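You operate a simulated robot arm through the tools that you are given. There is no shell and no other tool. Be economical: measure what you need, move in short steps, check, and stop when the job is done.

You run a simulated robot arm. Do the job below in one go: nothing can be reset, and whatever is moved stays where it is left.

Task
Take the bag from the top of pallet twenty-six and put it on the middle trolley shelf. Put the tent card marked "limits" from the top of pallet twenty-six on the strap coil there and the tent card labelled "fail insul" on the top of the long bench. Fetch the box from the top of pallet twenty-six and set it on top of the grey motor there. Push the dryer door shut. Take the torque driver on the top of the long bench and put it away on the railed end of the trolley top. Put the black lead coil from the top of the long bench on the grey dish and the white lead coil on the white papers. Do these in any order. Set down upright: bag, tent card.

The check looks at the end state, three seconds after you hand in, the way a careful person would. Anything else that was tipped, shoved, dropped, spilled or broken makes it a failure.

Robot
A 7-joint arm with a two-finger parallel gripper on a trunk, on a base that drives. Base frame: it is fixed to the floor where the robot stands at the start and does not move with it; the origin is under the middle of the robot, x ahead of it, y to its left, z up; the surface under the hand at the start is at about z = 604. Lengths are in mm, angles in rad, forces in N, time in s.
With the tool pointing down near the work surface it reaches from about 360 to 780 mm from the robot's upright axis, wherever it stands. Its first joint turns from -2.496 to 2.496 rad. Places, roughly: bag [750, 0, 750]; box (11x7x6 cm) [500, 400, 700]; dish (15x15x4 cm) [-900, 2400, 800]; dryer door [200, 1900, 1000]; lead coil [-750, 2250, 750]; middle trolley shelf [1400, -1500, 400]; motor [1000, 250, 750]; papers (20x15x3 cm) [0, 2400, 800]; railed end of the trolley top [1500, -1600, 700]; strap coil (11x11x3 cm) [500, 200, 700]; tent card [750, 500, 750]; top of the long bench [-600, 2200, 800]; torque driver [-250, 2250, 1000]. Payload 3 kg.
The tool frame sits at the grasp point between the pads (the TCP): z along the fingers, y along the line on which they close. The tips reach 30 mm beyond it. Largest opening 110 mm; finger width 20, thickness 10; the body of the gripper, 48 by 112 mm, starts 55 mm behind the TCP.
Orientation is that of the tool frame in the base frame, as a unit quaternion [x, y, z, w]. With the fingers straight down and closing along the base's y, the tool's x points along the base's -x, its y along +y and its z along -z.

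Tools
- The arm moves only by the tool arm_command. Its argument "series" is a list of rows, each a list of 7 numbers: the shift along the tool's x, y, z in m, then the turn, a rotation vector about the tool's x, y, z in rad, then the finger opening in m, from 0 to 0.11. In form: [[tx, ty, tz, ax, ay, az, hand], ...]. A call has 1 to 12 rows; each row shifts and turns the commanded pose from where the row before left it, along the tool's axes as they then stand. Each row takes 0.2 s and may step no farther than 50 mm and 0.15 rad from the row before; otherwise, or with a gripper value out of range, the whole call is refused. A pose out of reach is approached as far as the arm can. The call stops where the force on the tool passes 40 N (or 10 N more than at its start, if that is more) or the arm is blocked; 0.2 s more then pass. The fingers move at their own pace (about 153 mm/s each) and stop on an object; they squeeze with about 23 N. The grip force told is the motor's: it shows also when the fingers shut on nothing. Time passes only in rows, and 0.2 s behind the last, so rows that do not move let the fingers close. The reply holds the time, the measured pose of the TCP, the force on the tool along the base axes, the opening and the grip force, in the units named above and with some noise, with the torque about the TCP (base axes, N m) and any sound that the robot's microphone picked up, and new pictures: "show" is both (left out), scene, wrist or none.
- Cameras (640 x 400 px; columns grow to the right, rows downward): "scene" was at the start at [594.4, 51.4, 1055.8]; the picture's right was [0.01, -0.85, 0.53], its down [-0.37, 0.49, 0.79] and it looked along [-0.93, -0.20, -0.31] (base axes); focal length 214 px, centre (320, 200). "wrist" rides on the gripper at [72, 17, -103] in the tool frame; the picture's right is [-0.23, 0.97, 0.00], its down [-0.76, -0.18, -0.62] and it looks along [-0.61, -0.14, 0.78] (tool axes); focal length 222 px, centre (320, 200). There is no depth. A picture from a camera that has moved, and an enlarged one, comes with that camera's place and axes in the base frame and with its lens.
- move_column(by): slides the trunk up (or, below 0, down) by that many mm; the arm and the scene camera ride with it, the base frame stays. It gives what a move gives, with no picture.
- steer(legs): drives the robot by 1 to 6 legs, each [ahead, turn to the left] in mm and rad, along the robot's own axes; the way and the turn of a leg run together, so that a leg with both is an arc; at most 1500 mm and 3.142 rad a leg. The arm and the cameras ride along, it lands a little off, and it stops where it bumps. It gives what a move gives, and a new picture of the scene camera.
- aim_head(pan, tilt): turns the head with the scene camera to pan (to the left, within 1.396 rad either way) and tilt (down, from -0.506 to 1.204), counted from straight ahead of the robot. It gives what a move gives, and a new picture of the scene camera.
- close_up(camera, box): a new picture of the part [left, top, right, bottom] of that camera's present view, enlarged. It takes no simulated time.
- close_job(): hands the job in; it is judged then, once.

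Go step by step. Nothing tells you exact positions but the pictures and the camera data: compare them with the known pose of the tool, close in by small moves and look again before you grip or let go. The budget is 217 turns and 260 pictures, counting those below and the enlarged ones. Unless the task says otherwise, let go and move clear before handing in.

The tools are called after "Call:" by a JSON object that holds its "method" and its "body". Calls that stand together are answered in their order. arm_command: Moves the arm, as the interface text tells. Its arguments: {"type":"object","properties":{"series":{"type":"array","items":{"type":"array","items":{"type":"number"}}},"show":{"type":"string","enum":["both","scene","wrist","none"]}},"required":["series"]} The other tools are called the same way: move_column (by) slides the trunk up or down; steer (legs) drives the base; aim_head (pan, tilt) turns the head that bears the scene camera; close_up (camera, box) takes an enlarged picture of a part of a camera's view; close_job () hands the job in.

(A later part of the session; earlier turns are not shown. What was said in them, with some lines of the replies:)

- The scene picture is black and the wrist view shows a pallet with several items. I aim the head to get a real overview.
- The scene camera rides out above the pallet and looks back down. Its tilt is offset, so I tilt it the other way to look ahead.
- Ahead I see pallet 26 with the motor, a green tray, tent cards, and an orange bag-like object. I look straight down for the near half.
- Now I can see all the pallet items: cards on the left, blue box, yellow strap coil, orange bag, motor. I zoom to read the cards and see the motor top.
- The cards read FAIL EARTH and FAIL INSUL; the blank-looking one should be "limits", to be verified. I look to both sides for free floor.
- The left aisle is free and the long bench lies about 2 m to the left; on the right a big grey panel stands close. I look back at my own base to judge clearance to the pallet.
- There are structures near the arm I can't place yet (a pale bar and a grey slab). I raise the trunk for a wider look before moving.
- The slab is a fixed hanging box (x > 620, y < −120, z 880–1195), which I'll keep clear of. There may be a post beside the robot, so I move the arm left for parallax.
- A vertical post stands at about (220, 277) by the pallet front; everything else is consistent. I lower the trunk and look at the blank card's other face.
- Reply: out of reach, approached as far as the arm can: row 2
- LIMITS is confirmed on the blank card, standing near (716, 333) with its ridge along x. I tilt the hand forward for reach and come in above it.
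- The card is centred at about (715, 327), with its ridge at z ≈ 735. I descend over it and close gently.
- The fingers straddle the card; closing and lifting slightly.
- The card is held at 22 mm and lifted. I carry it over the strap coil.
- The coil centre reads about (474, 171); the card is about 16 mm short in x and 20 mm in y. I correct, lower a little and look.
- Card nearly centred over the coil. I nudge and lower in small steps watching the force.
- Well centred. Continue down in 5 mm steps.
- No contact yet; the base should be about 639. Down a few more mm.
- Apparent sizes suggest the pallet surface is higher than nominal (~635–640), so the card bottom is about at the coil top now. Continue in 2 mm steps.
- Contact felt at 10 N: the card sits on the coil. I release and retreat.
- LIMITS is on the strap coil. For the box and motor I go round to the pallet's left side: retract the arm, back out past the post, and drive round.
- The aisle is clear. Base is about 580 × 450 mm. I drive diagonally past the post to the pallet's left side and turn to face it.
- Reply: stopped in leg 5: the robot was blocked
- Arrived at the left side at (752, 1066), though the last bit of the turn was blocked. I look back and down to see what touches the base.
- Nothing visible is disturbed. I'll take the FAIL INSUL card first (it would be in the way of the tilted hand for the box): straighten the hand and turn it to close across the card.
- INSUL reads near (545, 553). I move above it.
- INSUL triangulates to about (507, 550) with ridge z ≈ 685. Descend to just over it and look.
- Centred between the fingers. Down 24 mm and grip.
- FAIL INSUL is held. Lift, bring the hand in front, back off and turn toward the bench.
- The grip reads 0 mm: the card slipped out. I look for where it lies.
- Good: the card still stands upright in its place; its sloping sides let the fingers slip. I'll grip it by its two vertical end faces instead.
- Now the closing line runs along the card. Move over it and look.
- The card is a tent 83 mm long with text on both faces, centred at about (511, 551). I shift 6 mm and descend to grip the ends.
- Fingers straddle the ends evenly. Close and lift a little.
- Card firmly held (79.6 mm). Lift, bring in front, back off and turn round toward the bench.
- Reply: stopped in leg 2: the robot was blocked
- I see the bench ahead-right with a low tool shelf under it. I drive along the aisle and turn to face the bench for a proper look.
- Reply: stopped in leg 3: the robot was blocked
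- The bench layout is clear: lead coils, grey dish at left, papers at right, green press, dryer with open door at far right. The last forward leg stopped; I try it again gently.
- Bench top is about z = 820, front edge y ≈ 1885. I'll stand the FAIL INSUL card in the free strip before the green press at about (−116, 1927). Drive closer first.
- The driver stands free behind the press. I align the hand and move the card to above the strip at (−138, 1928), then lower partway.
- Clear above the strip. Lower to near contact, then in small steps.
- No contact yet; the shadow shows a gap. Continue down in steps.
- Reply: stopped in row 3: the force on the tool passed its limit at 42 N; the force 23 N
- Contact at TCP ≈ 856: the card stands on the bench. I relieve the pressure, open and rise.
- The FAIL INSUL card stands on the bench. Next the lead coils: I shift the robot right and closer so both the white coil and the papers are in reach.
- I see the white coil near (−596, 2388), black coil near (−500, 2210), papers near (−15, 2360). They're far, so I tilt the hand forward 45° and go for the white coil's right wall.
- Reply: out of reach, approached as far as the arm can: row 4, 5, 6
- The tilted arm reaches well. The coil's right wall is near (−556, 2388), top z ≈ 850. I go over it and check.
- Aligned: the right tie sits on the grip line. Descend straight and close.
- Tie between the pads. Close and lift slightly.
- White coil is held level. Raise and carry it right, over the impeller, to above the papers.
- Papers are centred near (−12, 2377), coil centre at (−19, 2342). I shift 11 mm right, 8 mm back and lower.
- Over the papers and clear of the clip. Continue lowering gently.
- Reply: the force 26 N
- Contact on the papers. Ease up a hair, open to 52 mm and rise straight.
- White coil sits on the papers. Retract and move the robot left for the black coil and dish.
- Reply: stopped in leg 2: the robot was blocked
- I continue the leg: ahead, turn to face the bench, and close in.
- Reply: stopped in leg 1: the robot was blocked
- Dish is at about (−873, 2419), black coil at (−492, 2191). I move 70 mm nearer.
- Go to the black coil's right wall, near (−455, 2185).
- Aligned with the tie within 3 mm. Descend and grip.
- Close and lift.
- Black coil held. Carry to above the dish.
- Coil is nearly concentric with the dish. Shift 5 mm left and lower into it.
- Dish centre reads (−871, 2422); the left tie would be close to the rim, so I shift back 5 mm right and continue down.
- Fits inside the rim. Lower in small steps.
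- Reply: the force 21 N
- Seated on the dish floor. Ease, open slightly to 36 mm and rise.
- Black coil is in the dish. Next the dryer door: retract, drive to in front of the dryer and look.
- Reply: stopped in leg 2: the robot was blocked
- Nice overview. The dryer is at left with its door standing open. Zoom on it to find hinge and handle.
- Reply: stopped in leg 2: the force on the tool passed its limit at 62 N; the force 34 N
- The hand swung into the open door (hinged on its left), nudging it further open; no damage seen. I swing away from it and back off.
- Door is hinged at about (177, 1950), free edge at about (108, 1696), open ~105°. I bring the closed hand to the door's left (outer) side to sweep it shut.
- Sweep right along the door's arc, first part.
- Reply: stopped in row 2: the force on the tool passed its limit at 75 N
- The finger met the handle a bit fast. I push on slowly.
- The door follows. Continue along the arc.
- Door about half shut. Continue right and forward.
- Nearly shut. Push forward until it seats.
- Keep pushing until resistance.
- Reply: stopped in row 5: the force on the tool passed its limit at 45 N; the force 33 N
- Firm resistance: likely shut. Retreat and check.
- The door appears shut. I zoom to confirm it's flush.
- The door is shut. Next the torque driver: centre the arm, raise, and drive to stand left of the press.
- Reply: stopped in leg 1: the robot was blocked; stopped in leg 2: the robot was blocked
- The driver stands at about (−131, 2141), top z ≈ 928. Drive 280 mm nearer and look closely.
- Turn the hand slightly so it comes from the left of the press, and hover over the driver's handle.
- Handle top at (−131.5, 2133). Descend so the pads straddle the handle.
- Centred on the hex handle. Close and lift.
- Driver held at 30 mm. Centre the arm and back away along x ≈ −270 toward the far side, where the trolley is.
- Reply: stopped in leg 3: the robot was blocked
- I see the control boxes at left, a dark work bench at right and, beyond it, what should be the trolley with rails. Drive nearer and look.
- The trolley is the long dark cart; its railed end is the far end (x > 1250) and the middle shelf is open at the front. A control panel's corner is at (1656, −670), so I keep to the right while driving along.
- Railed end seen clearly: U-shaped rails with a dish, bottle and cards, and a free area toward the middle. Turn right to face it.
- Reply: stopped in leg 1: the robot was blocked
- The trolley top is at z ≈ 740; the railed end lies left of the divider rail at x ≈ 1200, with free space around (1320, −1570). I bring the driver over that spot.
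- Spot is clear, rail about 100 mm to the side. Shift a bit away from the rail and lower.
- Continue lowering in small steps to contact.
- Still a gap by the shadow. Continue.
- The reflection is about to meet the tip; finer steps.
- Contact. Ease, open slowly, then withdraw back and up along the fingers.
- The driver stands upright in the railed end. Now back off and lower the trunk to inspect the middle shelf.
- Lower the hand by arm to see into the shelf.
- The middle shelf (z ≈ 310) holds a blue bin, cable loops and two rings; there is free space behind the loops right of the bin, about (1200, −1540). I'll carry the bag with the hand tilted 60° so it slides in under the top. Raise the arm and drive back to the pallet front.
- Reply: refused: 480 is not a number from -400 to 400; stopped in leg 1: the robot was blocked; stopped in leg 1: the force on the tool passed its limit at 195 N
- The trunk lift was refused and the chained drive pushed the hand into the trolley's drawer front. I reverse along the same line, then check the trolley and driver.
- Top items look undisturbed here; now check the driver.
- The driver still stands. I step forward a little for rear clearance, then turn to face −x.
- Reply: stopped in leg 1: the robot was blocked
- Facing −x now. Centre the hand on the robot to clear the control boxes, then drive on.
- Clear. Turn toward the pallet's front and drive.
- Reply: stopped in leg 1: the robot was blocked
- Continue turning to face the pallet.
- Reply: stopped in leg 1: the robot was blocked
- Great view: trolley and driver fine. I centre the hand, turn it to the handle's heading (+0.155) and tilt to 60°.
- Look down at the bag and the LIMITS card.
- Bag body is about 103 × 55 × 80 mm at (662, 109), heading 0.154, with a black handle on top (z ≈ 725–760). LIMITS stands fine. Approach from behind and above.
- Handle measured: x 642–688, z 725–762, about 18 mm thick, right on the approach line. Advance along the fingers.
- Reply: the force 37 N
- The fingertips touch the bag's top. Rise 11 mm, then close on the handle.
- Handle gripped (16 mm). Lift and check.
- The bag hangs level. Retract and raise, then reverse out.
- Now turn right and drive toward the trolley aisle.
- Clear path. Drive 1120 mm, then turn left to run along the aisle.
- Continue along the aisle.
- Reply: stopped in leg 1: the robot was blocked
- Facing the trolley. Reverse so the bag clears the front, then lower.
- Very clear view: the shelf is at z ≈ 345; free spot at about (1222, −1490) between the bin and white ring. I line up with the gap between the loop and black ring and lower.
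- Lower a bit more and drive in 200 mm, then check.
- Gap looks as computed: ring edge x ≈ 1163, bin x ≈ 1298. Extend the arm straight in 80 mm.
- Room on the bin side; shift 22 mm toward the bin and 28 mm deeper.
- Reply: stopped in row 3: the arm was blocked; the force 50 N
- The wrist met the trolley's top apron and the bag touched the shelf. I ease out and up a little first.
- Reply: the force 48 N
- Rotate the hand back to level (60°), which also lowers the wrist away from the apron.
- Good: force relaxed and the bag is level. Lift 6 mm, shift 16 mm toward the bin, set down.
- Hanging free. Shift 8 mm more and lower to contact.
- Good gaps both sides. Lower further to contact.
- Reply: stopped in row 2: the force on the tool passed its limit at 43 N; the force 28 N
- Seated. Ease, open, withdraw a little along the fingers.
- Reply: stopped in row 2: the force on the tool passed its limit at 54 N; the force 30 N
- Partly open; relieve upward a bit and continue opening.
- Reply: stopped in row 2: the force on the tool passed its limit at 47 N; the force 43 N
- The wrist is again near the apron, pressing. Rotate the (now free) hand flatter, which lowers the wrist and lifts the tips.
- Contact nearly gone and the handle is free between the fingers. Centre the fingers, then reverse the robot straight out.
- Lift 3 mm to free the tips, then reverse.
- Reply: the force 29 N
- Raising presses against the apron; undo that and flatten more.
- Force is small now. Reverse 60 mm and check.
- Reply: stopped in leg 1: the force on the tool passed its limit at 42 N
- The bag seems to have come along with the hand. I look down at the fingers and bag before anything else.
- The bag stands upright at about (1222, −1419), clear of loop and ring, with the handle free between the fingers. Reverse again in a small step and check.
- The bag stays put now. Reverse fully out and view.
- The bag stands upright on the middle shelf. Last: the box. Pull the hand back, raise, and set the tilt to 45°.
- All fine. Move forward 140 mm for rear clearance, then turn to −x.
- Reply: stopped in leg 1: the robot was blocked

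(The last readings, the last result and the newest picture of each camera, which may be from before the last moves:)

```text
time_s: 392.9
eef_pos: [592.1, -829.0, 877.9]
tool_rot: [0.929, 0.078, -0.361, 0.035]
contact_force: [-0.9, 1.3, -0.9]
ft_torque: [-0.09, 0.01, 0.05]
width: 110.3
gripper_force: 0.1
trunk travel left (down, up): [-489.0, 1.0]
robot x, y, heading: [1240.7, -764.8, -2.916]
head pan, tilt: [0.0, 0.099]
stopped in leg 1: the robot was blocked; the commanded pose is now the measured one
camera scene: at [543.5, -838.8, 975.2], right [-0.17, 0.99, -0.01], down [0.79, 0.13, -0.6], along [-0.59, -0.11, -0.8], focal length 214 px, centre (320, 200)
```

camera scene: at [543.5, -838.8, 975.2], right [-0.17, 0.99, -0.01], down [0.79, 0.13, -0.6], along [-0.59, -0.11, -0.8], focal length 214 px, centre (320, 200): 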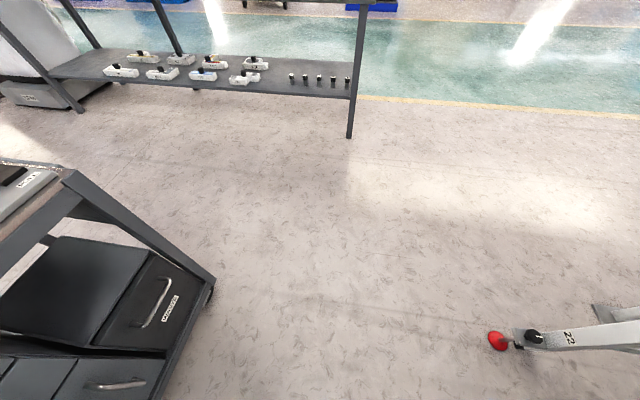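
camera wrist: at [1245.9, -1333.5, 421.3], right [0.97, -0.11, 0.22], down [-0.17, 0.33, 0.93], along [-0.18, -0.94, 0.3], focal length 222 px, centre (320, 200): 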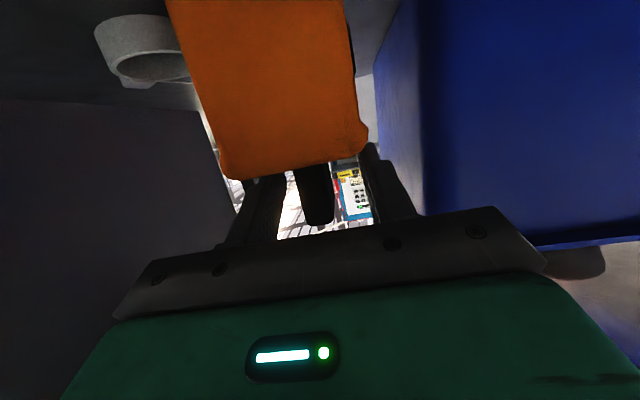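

Finish the turn and drive along the aisle.

Call:
{"method": "steer", "body": {"legs": [[0, -0.22], [870, 0]]}}

Call:
{"method": "steer", "body": {"legs": [[0, -0.69], [1180, 0]]}}

```text
time_s: 398.4
eef_pos: [-281.7, -684.5, 877.8]
tool_rot: [0.932, -0.026, -0.362, -0.006]
contact_force: [-0.8, 0.4, -0.3]
ft_torque: [0.01, 0.0, -0.02]
width: 110.1
gripper_force: 0.0
trunk travel left (down, up): [-489.0, 1.0]
robot x, y, heading: [365.1, -764.6, 3.142]
head pan, tilt: [0.0, 0.099]
camera scene: at [-329.6, -682.5, 975.0], right [0.05, 1.0, -0.01], down [0.8, -0.05, -0.6], along [-0.6, 0.03, -0.8], focal length 214 px, centre (320, 200)
```

scene: 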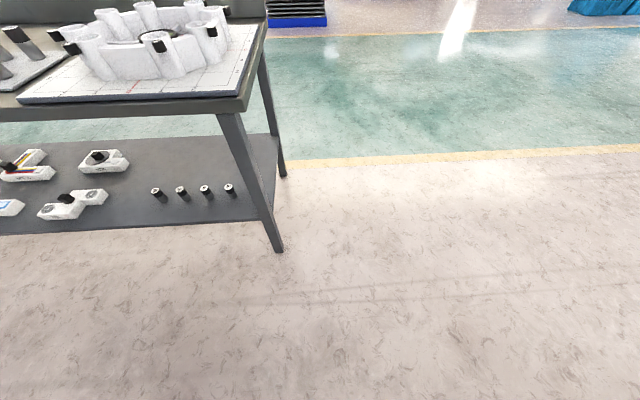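

```text
time_s: 406.2
eef_pos: [-981.0, 459.5, 878.3]
tool_rot: [0.868, -0.339, -0.339, -0.128]
contact_force: [-0.8, -1.2, 0.7]
ft_torque: [0.0, 0.02, 0.01]
width: 109.9
gripper_force: 0.0
trunk travel left (down, up): [-489.0, 1.0]
robot x, y, heading: [-532.7, -15.1, 2.449]
head pan, tilt: [0.0, 0.099]
camera scene: at [-1017.3, 489.3, 975.4], right [0.68, 0.74, -0.01], down [0.59, -0.54, -0.6], along [-0.45, 0.4, -0.8], focal length 214 px, centre (320, 200)
```

scene: 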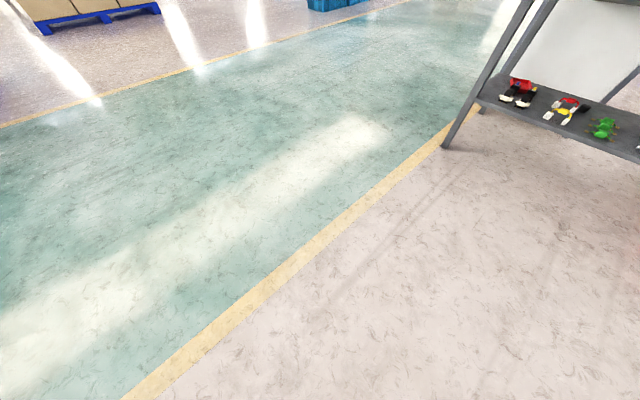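

Drive diagonally to the pallet's left side again.

Call:
{"method": "steer", "body": {"legs": [[0, -1.468]]}}

Call:
{"method": "steer", "body": {"legs": [[1300, 0]]}}

```text
time_s: 409.4
eef_pos: [-273.3, 578.4, 879.9]
tool_rot: [-0.537, 0.761, 0.213, 0.296]
contact_force: [-0.1, 0.2, -0.8]
ft_torque: [0.03, 0.07, 0.05]
width: 109.9
gripper_force: 0.1
trunk travel left (down, up): [-489.0, 1.0]
robot x, y, heading: [-590.8, -6.8, 1.283]
head pan, tilt: [0.0, 0.099]
stopped in leg 1: the robot was blocked; the commanded pose is now the measured one
camera scene: at [-256.1, 622.9, 977.2], right [0.94, -0.33, -0.01], down [-0.27, -0.75, -0.6], along [0.2, 0.57, -0.8], focal length 214 px, centre (320, 200)
```

scene: 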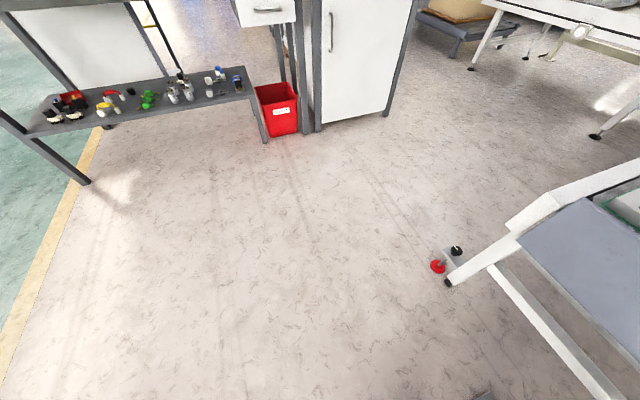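

```text
time_s: 415.9
eef_pos: [96.5, 1835.2, 881.2]
tool_rot: [-0.536, 0.762, 0.213, 0.295]
contact_force: [-0.3, 0.2, 1.2]
ft_torque: [0.01, -0.01, 0.0]
width: 110.1
gripper_force: 0.0
trunk travel left (down, up): [-489.0, 1.0]
robot x, y, heading: [-220.6, 1251.1, 1.282]
head pan, tilt: [0.0, 0.099]
camera scene: at [113.2, 1878.2, 977.5], right [0.94, -0.34, -0.01], down [-0.27, -0.75, -0.6], along [0.2, 0.57, -0.8], focal length 214 px, centre (320, 200)
```

scene: 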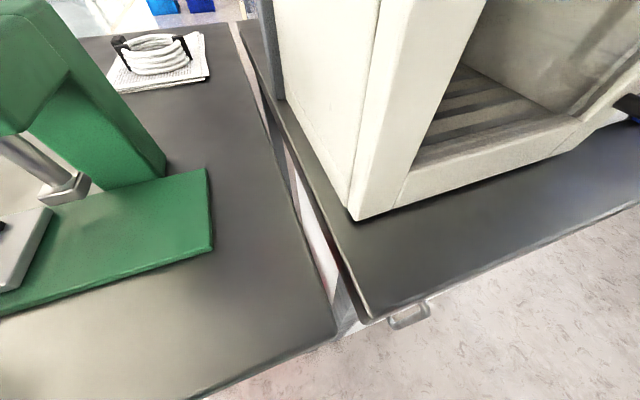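

Turned short, but no contact. Back off from the bench, then turn along the aisle.

Call:
{"method": "steer", "body": {"legs": [[-170, 0]]}}

Call:
{"method": "steer", "body": {"legs": [[0, -1.26]]}}

```text
time_s: 417.4
eef_pos: [48.2, 1672.4, 880.9]
tool_rot: [-0.536, 0.762, 0.212, 0.294]
contact_force: [0.1, 0.0, -0.2]
ft_torque: [-0.01, 0.01, 0.0]
width: 109.9
gripper_force: 0.1
trunk travel left (down, up): [-489.0, 1.0]
robot x, y, heading: [-271.4, 1086.6, 1.284]
head pan, tilt: [0.0, 0.099]
camera scene: at [65.0, 1715.0, 977.9], right [0.94, -0.34, -0.01], down [-0.27, -0.75, -0.6], along [0.2, 0.57, -0.8], focal length 214 px, centre (320, 200)
```

scene: 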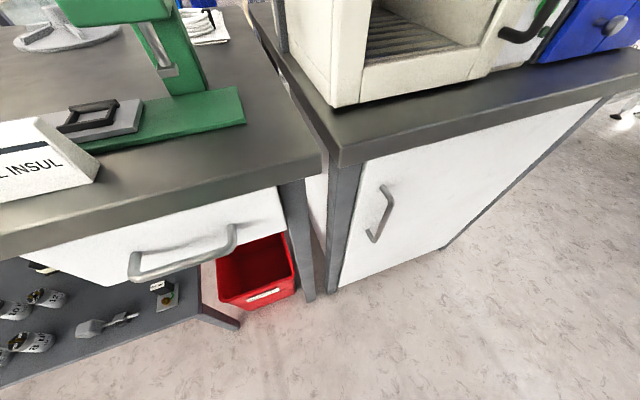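

```text
time_s: 420.5
eef_pos: [400.8, 1063.3, 881.5]
tool_rot: [-0.053, 0.931, 0.024, 0.361]
contact_force: [-0.6, -0.4, -0.6]
ft_torque: [0.05, -0.01, 0.04]
width: 110.0
gripper_force: 0.0
trunk travel left (down, up): [-489.0, 1.0]
robot x, y, heading: [-270.1, 1140.4, 0.135]
head pan, tilt: [0.0, 0.099]
stopped in leg 1: the robot was blocked; the commanded pose is now the measured one
camera scene: at [449.0, 1066.2, 978.8], right [0.12, -0.99, -0.01], down [-0.8, -0.09, -0.6], along [0.59, 0.08, -0.8], focal length 214 px, centre (320, 200)
```

scene: 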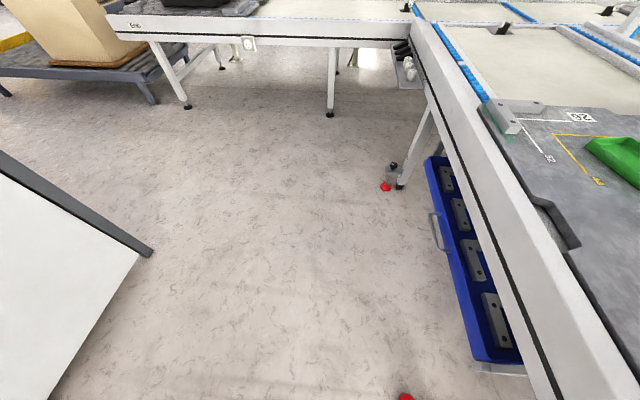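

A blue drawer tray sits under the pallet's left side, so I keep my base clear of it. Turn slightly and drive along.

Call:
{"method": "steer", "body": {"legs": [[0, -0.14]]}}

Call:
{"method": "steer", "body": {"legs": [[1050, 0]]}}

```text
time_s: 421.5
eef_pos: [384.5, 970.3, 882.6]
tool_rot: [0.012, 0.932, -0.001, 0.362]
contact_force: [-0.3, 0.0, 0.1]
ft_torque: [0.02, -0.05, -0.02]
width: 110.0
gripper_force: 0.0
trunk travel left (down, up): [-489.0, 1.0]
robot x, y, heading: [-277.3, 1145.9, -0.007]
head pan, tilt: [0.0, 0.099]
camera scene: at [432.7, 966.9, 978.7], right [-0.02, -1.0, -0.01], down [-0.8, 0.02, -0.6], along [0.6, -0.01, -0.8], focal length 214 px, centre (320, 200)
```

scene: 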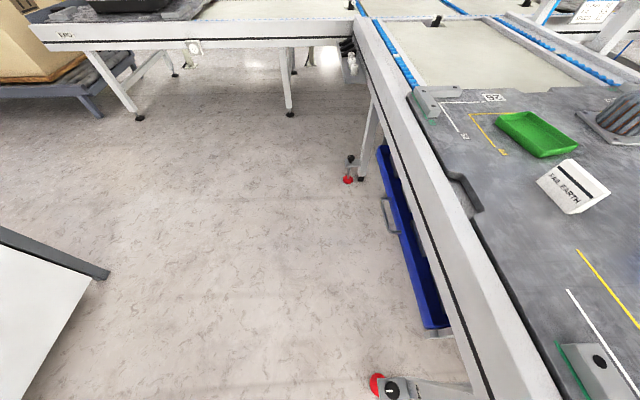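

```text
time_s: 426.9
eef_pos: [1430.7, 965.3, 882.8]
tool_rot: [0.012, 0.932, -0.001, 0.362]
contact_force: [0.7, -0.5, 0.3]
ft_torque: [-0.02, 0.01, 0.0]
width: 110.0
gripper_force: 0.1
trunk travel left (down, up): [-489.0, 1.0]
robot x, y, heading: [771.4, 1141.2, -0.005]
head pan, tilt: [0.0, 0.099]
camera scene: at [1478.7, 961.2, 979.4], right [-0.02, -1.0, -0.01], down [-0.8, 0.02, -0.6], along [0.6, -0.01, -0.8], focal length 214 px, centre (320, 200)
```

scene: 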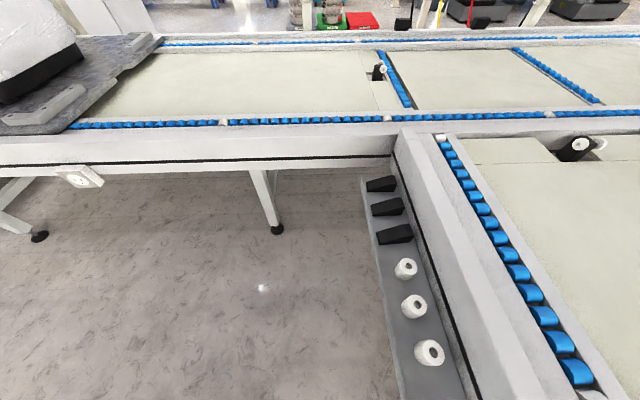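

Now turn right to face the pallet.

Call:
{"method": "steer", "body": {"legs": [[0, -1.56]]}}

```text
time_s: 429.8
eef_pos: [993.3, 495.1, 883.6]
tool_rot: [0.451, 0.816, -0.171, 0.319]
contact_force: [-1.2, -0.3, 0.5]
ft_torque: [0.02, -0.01, 0.02]
width: 109.9
gripper_force: 0.0
trunk travel left (down, up): [-489.0, 1.0]
robot x, y, heading: [807.1, 1167.3, -1.025]
head pan, tilt: [0.0, 0.099]
stopped in leg 1: the robot was blocked; the commanded pose is now the measured one
camera scene: at [1017.8, 450.6, 980.3], right [-0.85, -0.53, -0.01], down [-0.42, 0.68, -0.6], along [0.32, -0.5, -0.8], focal length 214 px, centre (320, 200)
```

scene: 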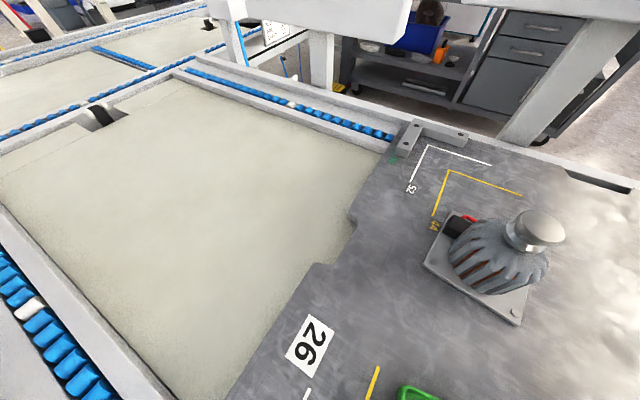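

Call:
{"method": "steer", "body": {"legs": [[0, -0.53]]}}

```text
time_s: 431.7
eef_pos: [629.9, 492.8, 883.3]
tool_rot: [0.65, 0.668, -0.251, 0.262]
contact_force: [0.4, 0.4, 0.5]
ft_torque: [-0.01, -0.01, -0.04]
width: 109.9
gripper_force: 0.0
trunk travel left (down, up): [-489.0, 1.0]
robot x, y, heading: [834.2, 1164.6, -1.55]
head pan, tilt: [0.0, 0.099]
camera scene: at [629.9, 442.8, 980.3], right [-1.0, -0.03, -0.01], down [-0.02, 0.8, -0.6], along [0.03, -0.6, -0.8], focal length 214 px, centre (320, 200)
```

scene: 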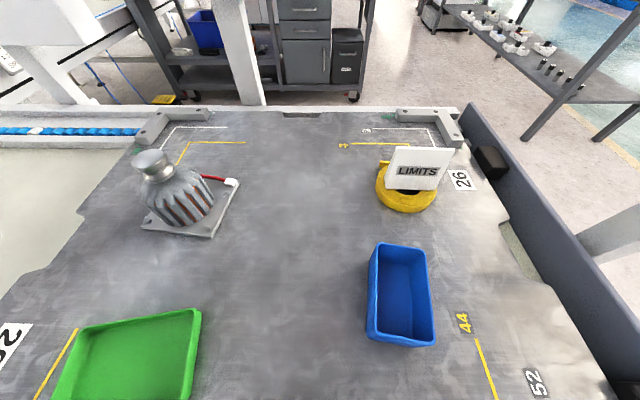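

Good view of everything. Move 80 mm closer.

Call:
{"method": "steer", "body": {"legs": [[80, 0]]}}

Call:
{"method": "aim_head", "body": {"pan": 0.0, "tilt": 0.6}}

```text
time_s: 432.7
eef_pos: [630.9, 413.9, 882.8]
tool_rot: [0.649, 0.669, -0.25, 0.263]
contact_force: [0.1, -0.2, 0.4]
ft_torque: [0.01, 0.0, 0.01]
width: 110.2
gripper_force: 0.0
trunk travel left (down, up): [-489.0, 1.0]
robot x, y, heading: [840.8, 1085.3, -1.55]
head pan, tilt: [0.0, 0.099]
camera scene: at [632.1, 362.9, 981.0], right [-1.0, -0.03, -0.01], down [-0.02, 0.8, -0.6], along [0.03, -0.6, -0.8], focal length 214 px, centre (320, 200)
```

scene: 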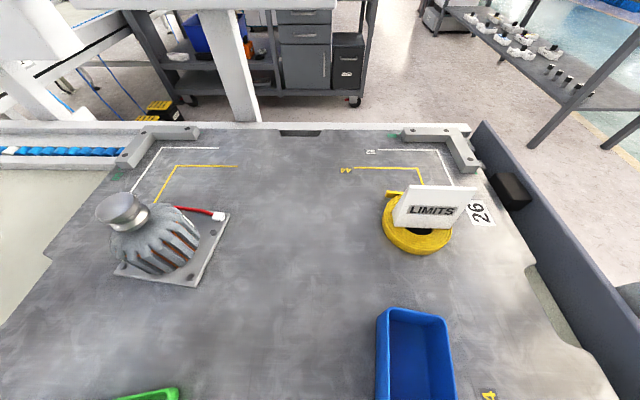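

```text
time_s: 433.7
eef_pos: [631.0, 413.7, 884.5]
tool_rot: [0.649, 0.669, -0.25, 0.262]
contact_force: [-0.5, 0.5, 0.0]
ft_torque: [0.01, 0.02, 0.02]
width: 110.0
gripper_force: 0.1
trunk travel left (down, up): [-489.0, 1.0]
robot x, y, heading: [833.7, 1085.8, -1.548]
head pan, tilt: [0.0, 0.6]
camera scene: at [631.0, 399.1, 952.9], right [-1.0, -0.03, -0.01], down [-0.03, 0.99, -0.14], along [0.01, -0.14, -0.99], focal length 214 px, centre (320, 200)
```

scene: 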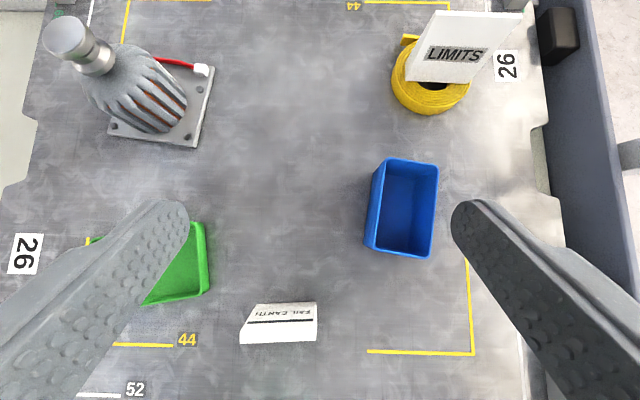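

The box is centred at about (532, 370), heading −1.644, 61 mm wide; motor top disc about (886, 218). Align and hover over the box.

Call:
{"method": "arm_command", "body": {"series": [[0, 0, 0, 0.0676, 0, 0.0737, 0.11], [0.0097, -0.0239, 0.0264, 0, 0, 0, 0.11], [0.0097, -0.0239, 0.0264, 0, 0, 0, 0.11], [0.0097, -0.0239, 0.0264, 0, 0, 0, 0.11], [0.0097, -0.0239, 0.0264, 0, 0, 0, 0.11]], "show": "both"}}

```text
time_s: 434.9
eef_pos: [534.1, 377.1, 779.4]
tool_rot: [0.682, 0.636, -0.261, 0.25]
contact_force: [0.4, 0.2, -0.1]
ft_torque: [0.04, 0.02, 0.03]
width: 109.8
gripper_force: 0.1
trunk travel left (down, up): [-489.0, 1.0]
robot x, y, heading: [842.6, 1083.6, -1.548]
head pan, tilt: [0.0, 0.6]
camera scene: at [533.3, 362.1, 847.7], right [-1.0, 0.07, -0.01], down [0.07, 0.99, -0.14], along [0.0, -0.14, -0.99], focal length 214 px, centre (320, 200)
camera wrist: at [560.7, 500.0, 805.6], right [0.96, -0.23, 0.16], down [-0.19, -0.13, 0.97], along [-0.2, -0.96, -0.17], focal length 222 px, centre (320, 200)
```

scene: 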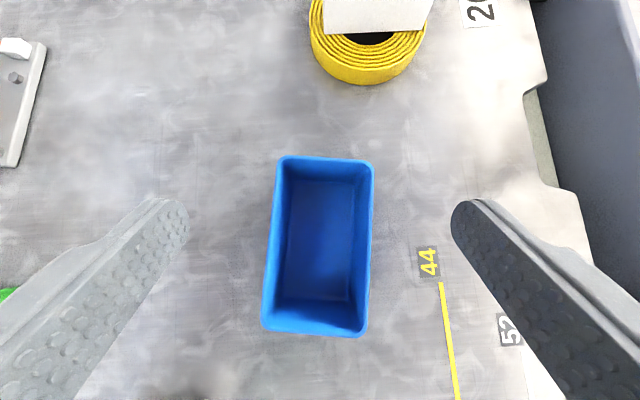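
wrist: 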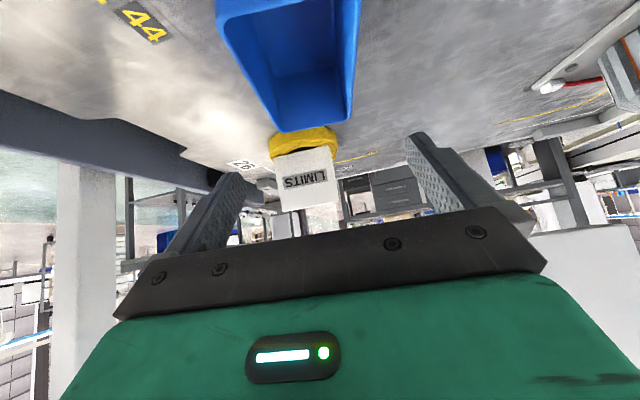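

Centred; fine-rotate 0.06 rad and descend so the fingers straddle the box below the rim.

Call:
{"method": "arm_command", "body": {"series": [[0, 0, 0, 0.04, 0, 0.044, 0.11], [0.0192, 0.0004, 0.0194, 0, 0, 0, 0.11], [0.0192, 0.0004, 0.0194, 0, 0, 0, 0.11], [0.0192, 0.0004, 0.0194, 0, 0, 0, 0.11], [0, 0, 0, 0, 0, 0, 0.11]], "show": "both"}}

```text
time_s: 436.1
eef_pos: [535.6, 379.3, 697.9]
tool_rot: [0.7, 0.615, -0.27, 0.242]
contact_force: [0.4, -0.4, 0.0]
ft_torque: [0.01, 0.0, 0.0]
width: 110.2
gripper_force: 0.1
trunk travel left (down, up): [-489.0, 1.0]
robot x, y, heading: [841.5, 1084.5, -1.549]
head pan, tilt: [0.0, 0.6]
camera scene: at [534.0, 365.2, 765.8], right [-0.99, 0.13, -0.01], down [0.13, 0.98, -0.14], along [-0.01, -0.14, -0.99], focal length 214 px, centre (320, 200)
camera wrist: at [569.4, 501.3, 723.8], right [0.94, -0.29, 0.16], down [-0.2, -0.12, 0.97], along [-0.26, -0.95, -0.17], focal length 222 px, centre (320, 200)
```

scene: 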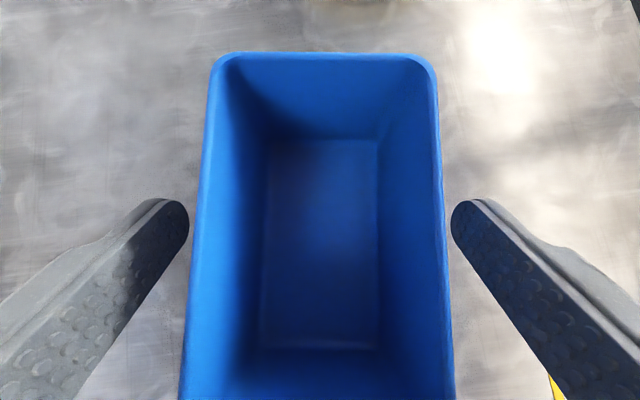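
wrist: 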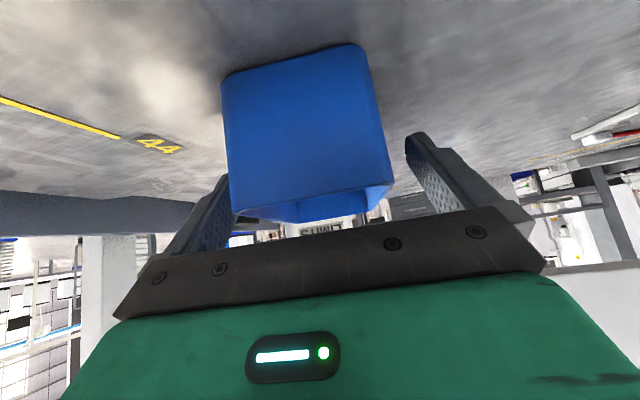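

Aligned. Close on the box and lift slightly.

Call:
{"method": "arm_command", "body": {"series": [[0, 0, 0, 0, 0, 0, 0.07], [0, 0, 0, 0, 0, 0, 0.04], [0, 0, 0, 0, 0, 0, 0.04], [-0.0101, 0, -0.0111, 0, 0, 0, 0.04], [-0.0203, 0, -0.0221, 0, 0, 0, 0.04]], "show": "both"}}

```text
time_s: 437.3
eef_pos: [535.8, 379.9, 742.9]
tool_rot: [0.7, 0.616, -0.269, 0.242]
contact_force: [0.0, 0.3, -0.6]
ft_torque: [0.0, -0.01, -0.01]
width: 64.7
gripper_force: 23.3
trunk travel left (down, up): [-489.0, 1.0]
robot x, y, heading: [836.7, 1086.1, -1.545]
head pan, tilt: [0.0, 0.6]
camera scene: at [533.6, 365.7, 811.2], right [-0.99, 0.13, -0.01], down [0.13, 0.98, -0.14], along [-0.01, -0.14, -0.99], focal length 214 px, centre (320, 200)
camera wrist: at [569.1, 501.7, 769.0], right [0.94, -0.29, 0.16], down [-0.2, -0.12, 0.97], along [-0.26, -0.95, -0.17], focal length 222 px, centre (320, 200)
```

scene: 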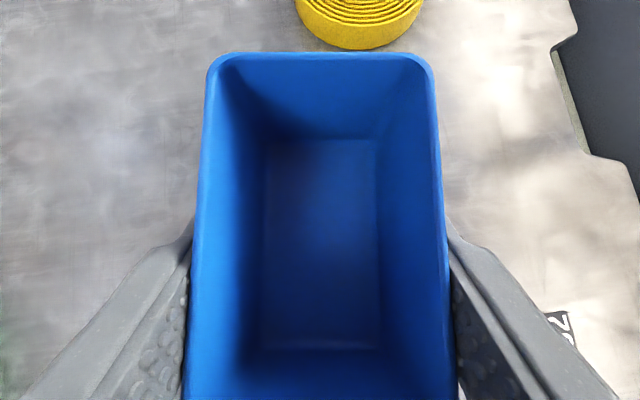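
wrist: 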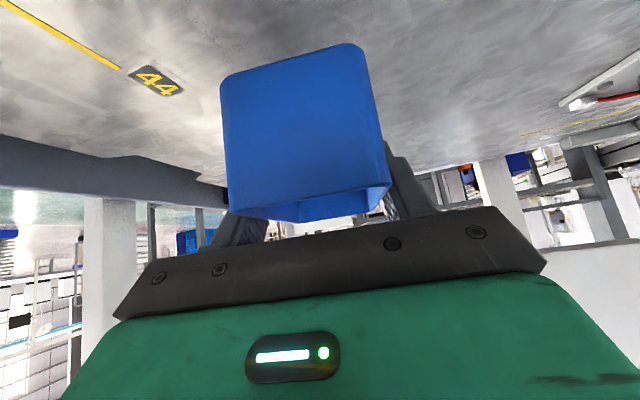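

Box held (65 mm). Carry it up and over to the motor.

Call:
{"method": "arm_command", "body": {"series": [[-0.0191, 0.0409, -0.0032, 0, 0, 0, 0.04], [-0.0191, 0.0409, -0.0032, 0, 0, 0, 0.04], [-0.0191, 0.0409, -0.0032, 0, 0, 0, 0.04], [-0.0191, 0.0409, -0.0032, 0, 0, 0, 0.04], [-0.0191, 0.0409, -0.0032, 0, 0, 0, 0.04], [-0.0191, 0.0409, -0.0032, 0, 0, 0, 0.04], [-0.0191, 0.0409, -0.0032, 0, 0, 0, 0.04]], "show": "both"}}

```text
time_s: 438.9
eef_pos: [807.1, 260.5, 850.9]
tool_rot: [0.701, 0.615, -0.27, 0.242]
contact_force: [-1.3, -0.6, -1.0]
ft_torque: [-0.01, -0.02, 0.05]
width: 64.5
gripper_force: 22.5
trunk travel left (down, up): [-489.0, 1.0]
robot x, y, heading: [839.3, 1088.7, -1.544]
head pan, tilt: [0.0, 0.6]
camera scene: at [804.9, 247.1, 919.9], right [-0.99, 0.13, -0.01], down [0.13, 0.98, -0.14], along [-0.01, -0.14, -0.99], focal length 214 px, centre (320, 200)
camera wrist: at [840.5, 383.1, 877.7], right [0.94, -0.29, 0.16], down [-0.2, -0.12, 0.97], along [-0.26, -0.95, -0.17], focal length 222 px, centre (320, 200)
```

scene: 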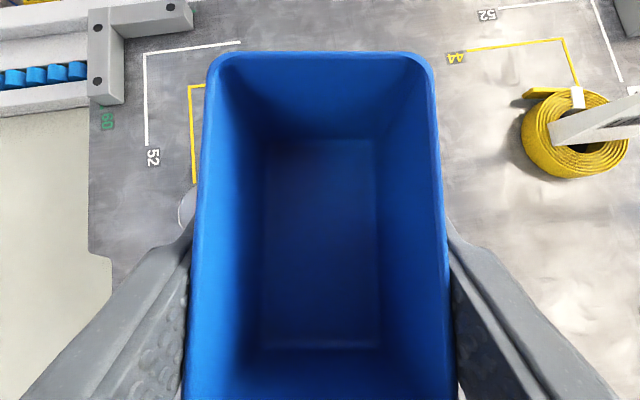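
wrist: 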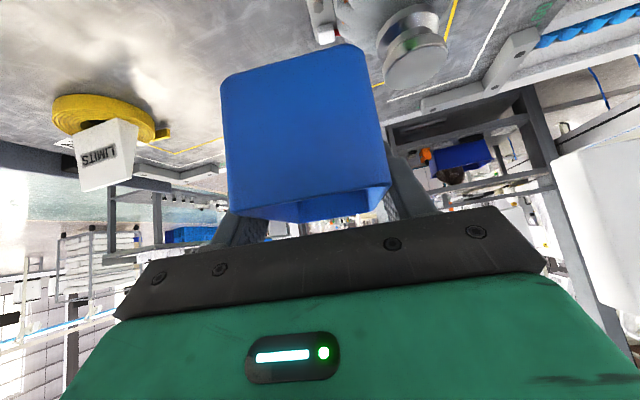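

The disc centre reads (885, 218, 768). Move over it, then view from the wrist.

Call:
{"method": "arm_command", "body": {"series": [[-0.0171, 0.0415, -0.0006, 0, 0, 0, 0.04], [-0.0171, 0.0415, -0.0006, 0, 0, 0, 0.04], [0, 0, 0, 0, 0, 0, 0.04]], "show": "wrist"}}

Call:
{"method": "aim_head", "body": {"pan": 0.9, "tilt": 0.9}}

```text
time_s: 439.7
eef_pos: [887.8, 225.4, 876.3]
tool_rot: [0.7, 0.615, -0.269, 0.242]
contact_force: [0.4, -0.4, -0.4]
ft_torque: [0.03, 0.02, 0.0]
width: 64.8
gripper_force: 22.9
trunk travel left (down, up): [-489.0, 1.0]
robot x, y, heading: [836.7, 1082.7, -1.547]
head pan, tilt: [0.0, 0.6]
camera wrist: at [920.9, 347.7, 902.4], right [0.94, -0.29, 0.16], down [-0.2, -0.12, 0.97], along [-0.26, -0.95, -0.17], focal length 222 px, centre (320, 200)
```

wrist: 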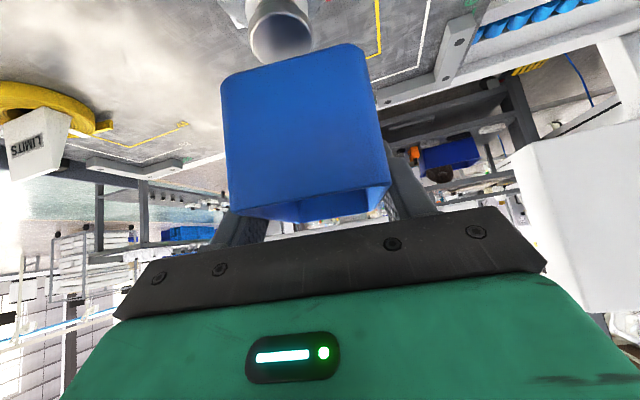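

```text
time_s: 440.9
eef_pos: [886.4, 225.5, 874.1]
tool_rot: [0.7, 0.615, -0.269, 0.242]
contact_force: [0.2, 0.6, -0.5]
ft_torque: [0.0, 0.0, 0.04]
width: 64.4
gripper_force: 22.8
trunk travel left (down, up): [-489.0, 1.0]
robot x, y, heading: [837.0, 1086.1, -1.544]
head pan, tilt: [0.901, 0.901]
camera scene: at [949.3, 250.1, 958.7], right [-0.68, -0.45, -0.58], down [-0.51, 0.86, -0.06], along [0.53, 0.25, -0.81], focal length 214 px, centre (320, 200)
```

scene: 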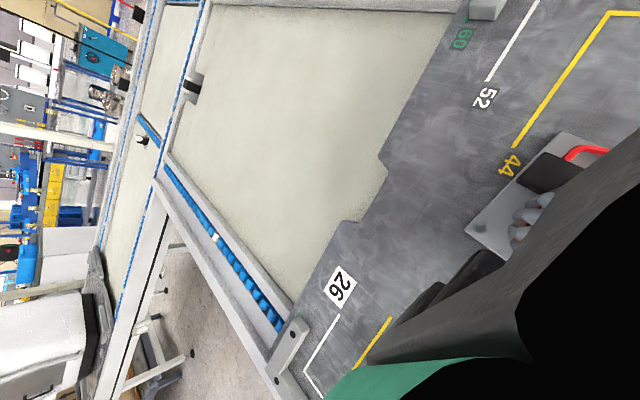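

Zoom the wrist view on the disc to fix its centre.

Call:
{"method": "close_up", "body": {"camera": "wrist", "box": [220, 0, 380, 100]}}

```text
4.00 times, centred on (300, 50) of wrist
camera zoom: at [920.3, 347.7, 902.3], right [0.94, -0.29, 0.16], down [-0.2, -0.12, 0.97], along [-0.26, -0.95, -0.17], focal length 888 px, centre (400, 800)
```

zoom: 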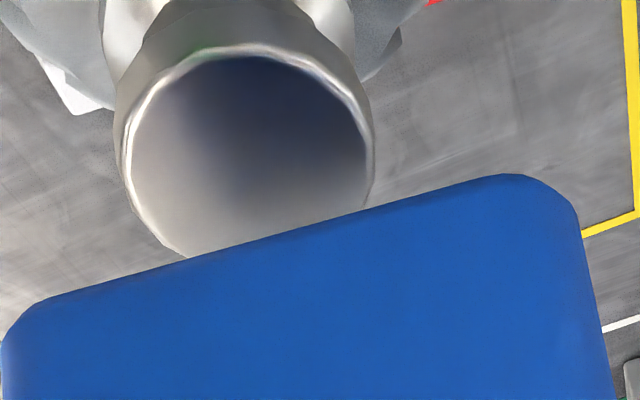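

The disc centre is about (881, 224, 770). Shift by (−4, +6) mm and lower to just above.

Call:
{"method": "arm_command", "body": {"series": [[0.0169, -0.0026, 0.0144, 0, 0, 0, 0.04], [0.0169, -0.0026, 0.0144, 0, 0, 0, 0.04], [0, 0, 0, 0, 0, 0, 0.04]], "show": "wrist"}}

Call:
{"method": "close_up", "body": {"camera": "wrist", "box": [200, 0, 400, 125]}}

```text
time_s: 441.7
eef_pos: [884.0, 231.9, 831.6]
tool_rot: [0.701, 0.615, -0.269, 0.242]
contact_force: [0.2, 0.7, -0.8]
ft_torque: [0.0, 0.0, -0.01]
width: 64.4
gripper_force: 23.1
trunk travel left (down, up): [-489.0, 1.0]
robot x, y, heading: [835.5, 1089.1, -1.549]
head pan, tilt: [0.901, 0.901]
camera wrist: at [916.6, 354.0, 858.1], right [0.94, -0.29, 0.16], down [-0.2, -0.12, 0.97], along [-0.26, -0.95, -0.17], focal length 222 px, centre (320, 200)
```

wrist: 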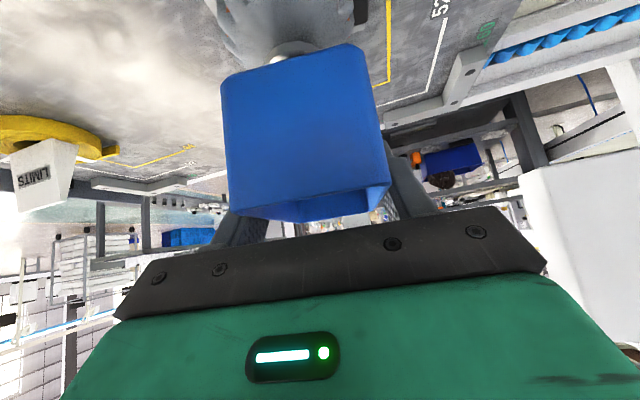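

```text
3.20 times, centred on (300, 62) of wrist
camera zoom: at [916.6, 354.0, 858.1], right [0.94, -0.29, 0.16], down [-0.2, -0.12, 0.97], along [-0.26, -0.95, -0.17], focal length 711 px, centre (384, 640)
```

zoom: 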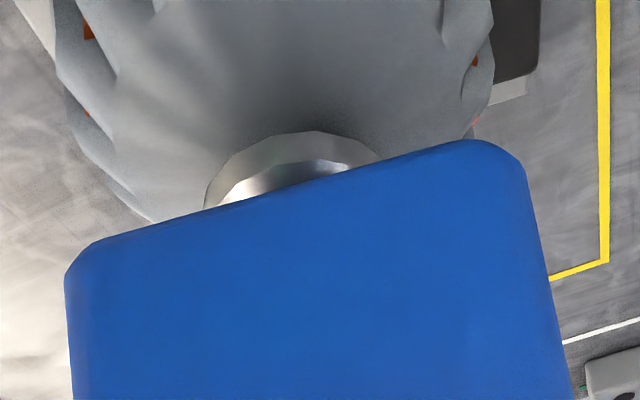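

The box is centred over the disc within a few mm. Lower in small steps.

Call:
{"method": "arm_command", "body": {"series": [[0.0034, -0.002, 0.0037, 0, 0, 0, 0.04], [0.0034, 0, 0.0037, 0, 0, 0, 0.04], [0, 0, 0, 0, 0, 0, 0.04]], "show": "none"}}

Call:
{"method": "arm_command", "body": {"series": [[0.0014, 0, 0.0015, 0, 0, 0, 0.04], [0.0014, 0, 0.0015, 0, 0, 0, 0.04], [0, 0, 0, 0, 0, 0, 0.04]], "show": "none"}}

```text
time_s: 442.5
eef_pos: [881.2, 232.6, 823.7]
tool_rot: [0.7, 0.615, -0.27, 0.242]
contact_force: [0.4, -2.1, 14.0]
ft_torque: [0.1, 0.12, 0.02]
width: 64.7
gripper_force: 23.2
trunk travel left (down, up): [-489.0, 1.0]
robot x, y, heading: [839.2, 1086.8, -1.546]
head pan, tilt: [0.901, 0.901]
```

```text
time_s: 443.3
eef_pos: [882.1, 232.8, 818.8]
tool_rot: [0.7, 0.615, -0.27, 0.242]
contact_force: [2.0, -2.3, 16.3]
ft_torque: [-0.07, 0.11, 0.06]
width: 64.5
gripper_force: 23.3
trunk travel left (down, up): [-489.0, 1.0]
robot x, y, heading: [836.5, 1085.0, -1.551]
head pan, tilt: [0.901, 0.901]
```

Contact. Check the view before releasing.

Call:
{"method": "aim_head", "body": {"pan": 0.0, "tilt": 0.6}}

Call:
{"method": "close_up", "body": {"camera": "wrist", "box": [160, 0, 480, 240]}}

```text
time_s: 444.5
eef_pos: [881.4, 233.8, 819.1]
tool_rot: [0.7, 0.615, -0.27, 0.243]
contact_force: [1.0, -2.8, 15.9]
ft_torque: [0.0, 0.11, 0.0]
width: 64.5
gripper_force: 22.8
trunk travel left (down, up): [-489.0, 1.0]
robot x, y, heading: [839.3, 1082.4, -1.544]
head pan, tilt: [0.0, 0.6]
camera scene: at [879.3, 219.6, 887.4], right [-0.99, 0.12, -0.01], down [0.12, 0.98, -0.14], along [-0.01, -0.14, -0.99], focal length 214 px, centre (320, 200)
```

scene: 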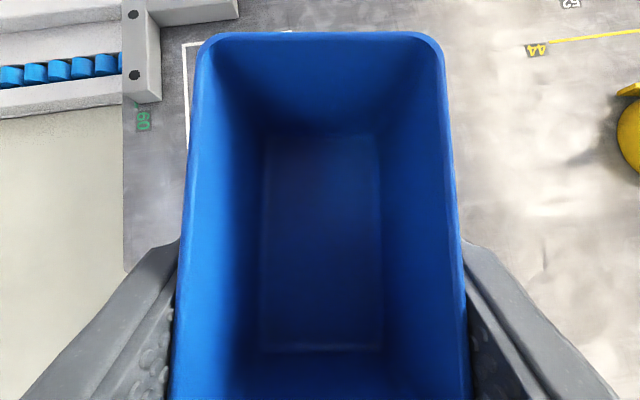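

```text
1.67 times, centred on (320, 120) of wrist
camera zoom: at [914.6, 355.6, 845.2], right [0.94, -0.29, 0.16], down [-0.2, -0.12, 0.97], along [-0.26, -0.95, -0.17], focal length 370 px, centre (320, 333)
```

zoom: 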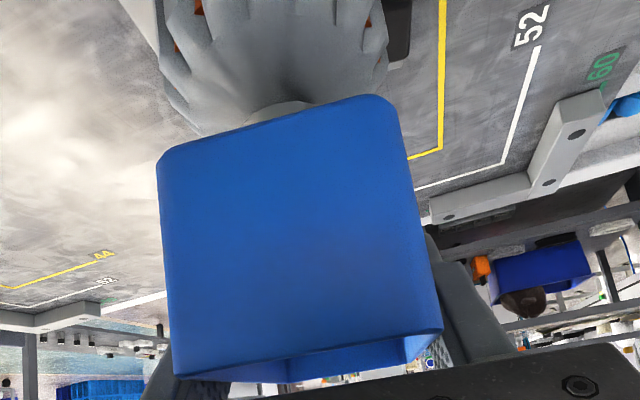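

Level and resting on the disc. Ease 1 mm, open slowly.

Call:
{"method": "arm_command", "body": {"series": [[-0.0007, 0, -0.0007, 0, 0, 0, 0.04], [0, 0, 0, 0, 0, 0, 0.07], [0, 0, 0, 0, 0, 0, 0.08], [0, 0, 0, 0, 0, 0, 0.1], [0, 0, 0, 0, 0, 0, 0.11]], "show": "both"}}

```text
time_s: 445.7
eef_pos: [879.9, 232.9, 819.3]
tool_rot: [0.701, 0.615, -0.27, 0.241]
contact_force: [0.1, 0.1, 0.1]
ft_torque: [0.03, 0.0, 0.0]
width: 110.0
gripper_force: 0.1
trunk travel left (down, up): [-489.0, 1.0]
robot x, y, heading: [836.4, 1087.2, -1.545]
head pan, tilt: [0.0, 0.6]
camera scene: at [879.1, 218.9, 887.0], right [-0.99, 0.13, -0.01], down [0.13, 0.98, -0.14], along [-0.01, -0.14, -0.99], focal length 214 px, centre (320, 200)
camera wrist: at [914.5, 354.9, 845.0], right [0.94, -0.29, 0.16], down [-0.2, -0.12, 0.97], along [-0.26, -0.95, -0.17], focal length 222 px, centre (320, 200)
```

scene: 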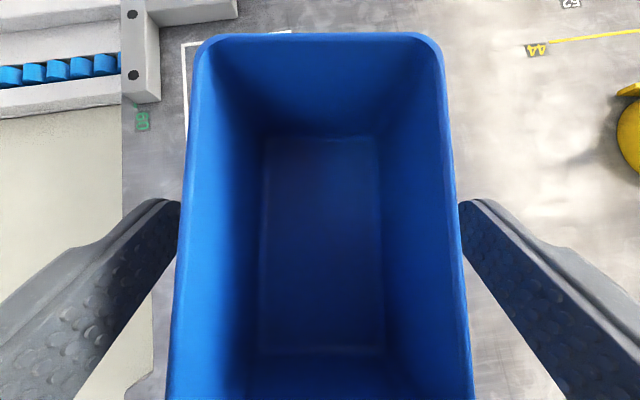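
wrist: 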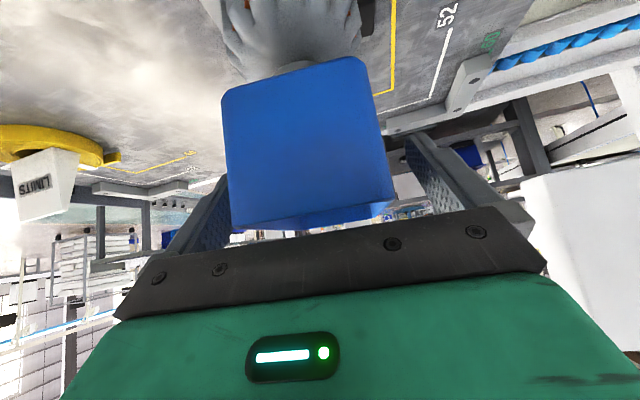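

The box stays on the motor. Withdraw back and up along the fingers.

Call:
{"method": "arm_command", "body": {"series": [[0, 0, -0.015, 0, 0, 0, 0.11], [0, 0, -0.025, 0, 0, 0, 0.11], [0, 0, -0.04, 0, 0, 0, 0.11], [0, 0, -0.04, 0, 0, 0, 0.11], [0, 0, -0.04, 0, 0, 0, 0.11]], "show": "both"}}

Call:
{"method": "aim_head", "body": {"pan": 0.0, "tilt": -0.2}}

```text
time_s: 446.9
eef_pos: [889.9, 312.2, 903.5]
tool_rot: [0.702, 0.616, -0.267, 0.239]
contact_force: [-0.6, 0.0, 0.1]
ft_torque: [0.0, 0.01, 0.05]
width: 109.9
gripper_force: 0.0
out of reach, approached as far as the arm can: row 4, 5
trunk travel left (down, up): [-489.0, 1.0]
robot x, y, heading: [839.9, 1085.4, -1.551]
head pan, tilt: [0.0, 0.6]
camera scene: at [887.3, 297.2, 972.0], right [-0.99, 0.13, -0.01], down [0.13, 0.98, -0.13], along [-0.01, -0.13, -0.99], focal length 214 px, centre (320, 200)
camera wrist: at [922.8, 433.4, 930.6], right [0.94, -0.29, 0.16], down [-0.2, -0.12, 0.97], along [-0.26, -0.95, -0.17], focal length 222 px, centre (320, 200)
```

scene: 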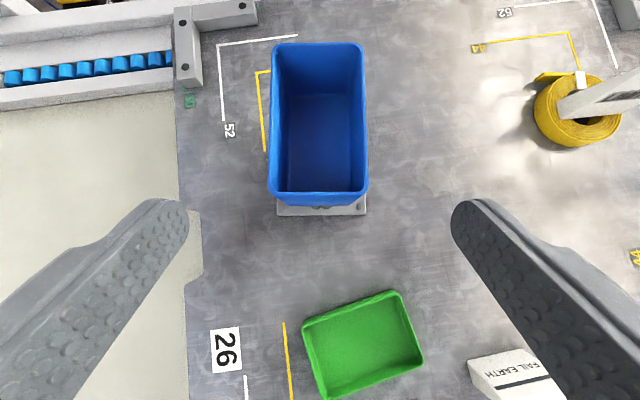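
wrist: 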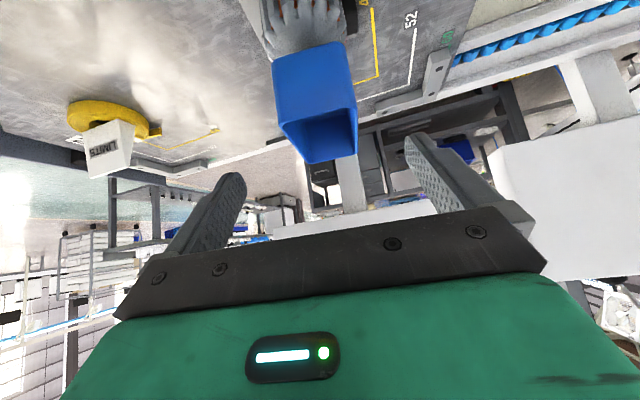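

```text
time_s: 448.0
eef_pos: [888.9, 311.0, 903.0]
tool_rot: [0.701, 0.616, -0.268, 0.24]
contact_force: [0.3, 0.3, -0.1]
ft_torque: [-0.01, -0.01, 0.02]
width: 110.0
gripper_force: 0.1
trunk travel left (down, up): [-489.0, 1.0]
robot x, y, heading: [834.3, 1082.9, -1.547]
head pan, tilt: [0.0, -0.201]
camera scene: at [880.7, 246.7, 1024.2], right [-0.99, 0.13, -0.01], down [0.08, 0.59, -0.8], along [-0.1, -0.8, -0.59], focal length 214 px, centre (320, 200)
```

scene: 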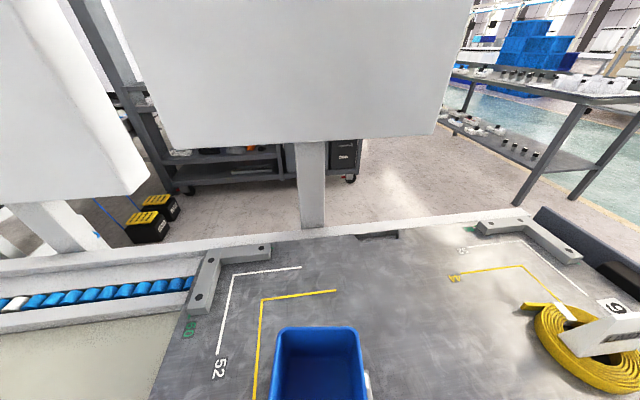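

The box sits on the motor. I back off and take one last look at level and surroundings.

Call:
{"method": "steer", "body": {"legs": [[-250, 0]]}}

Call:
{"method": "close_up", "body": {"camera": "wrist", "box": [200, 0, 420, 150]}}

```text
time_s: 449.8
eef_pos: [886.4, 561.7, 903.2]
tool_rot: [0.7, 0.617, -0.267, 0.24]
contact_force: [0.3, -0.5, 0.6]
ft_torque: [0.02, 0.02, 0.04]
width: 109.7
gripper_force: 0.1
trunk travel left (down, up): [-489.0, 1.0]
robot x, y, heading: [831.9, 1338.5, -1.544]
head pan, tilt: [0.0, -0.201]
camera scene: at [877.6, 497.3, 1024.2], right [-0.99, 0.12, -0.01], down [0.08, 0.59, -0.81], along [-0.1, -0.8, -0.59], focal length 214 px, centre (320, 200)
```

scene: 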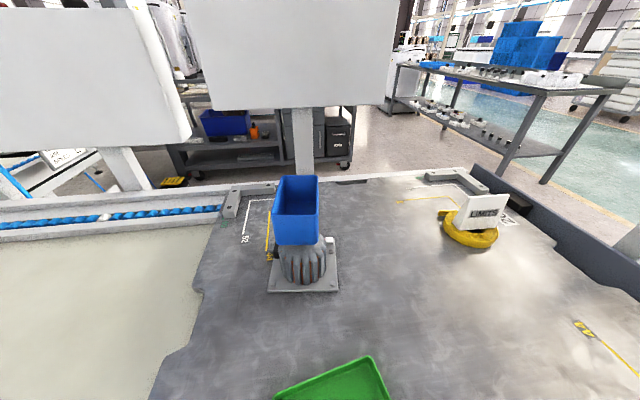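

```text
2.67 times, centred on (310, 75) of wrist
camera zoom: at [919.1, 683.6, 930.2], right [0.94, -0.29, 0.16], down [-0.2, -0.12, 0.97], along [-0.26, -0.95, -0.17], focal length 592 px, centre (347, 533)
```

zoom: 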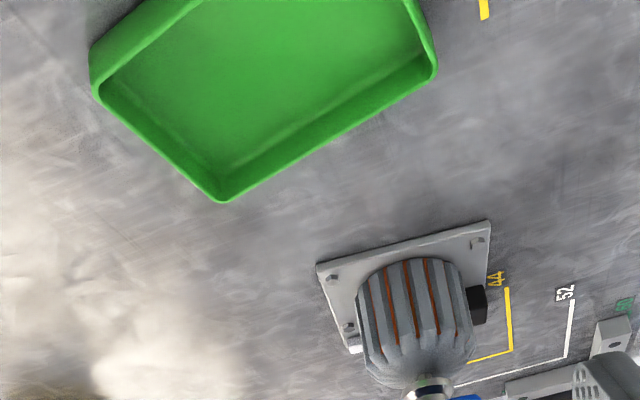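

Everything on the list shows in its place: the box level on the motor, LIMITS on the strap coil, the bag on the middle shelf. Handing in.

Call:
{"method": "close_job", "body": {}}

```text
The job is handed in.
```

I finished all the tasks and handed the job in, but there were some bumps on the way:

- **Trolley:** the hand hit a drawer front hard (195 N). While I was setting the bag down, the wrist also pressed against the trolley's top. I saw no damage, and the driver and the other items looked undisturbed.
- **Dryer door:** the hand swung into it once and pushed it further open before I closed it.
- **Bag:** it was dragged about 35 mm on the shelf as I let go of the handle. It ended upright and clear of the things around it.
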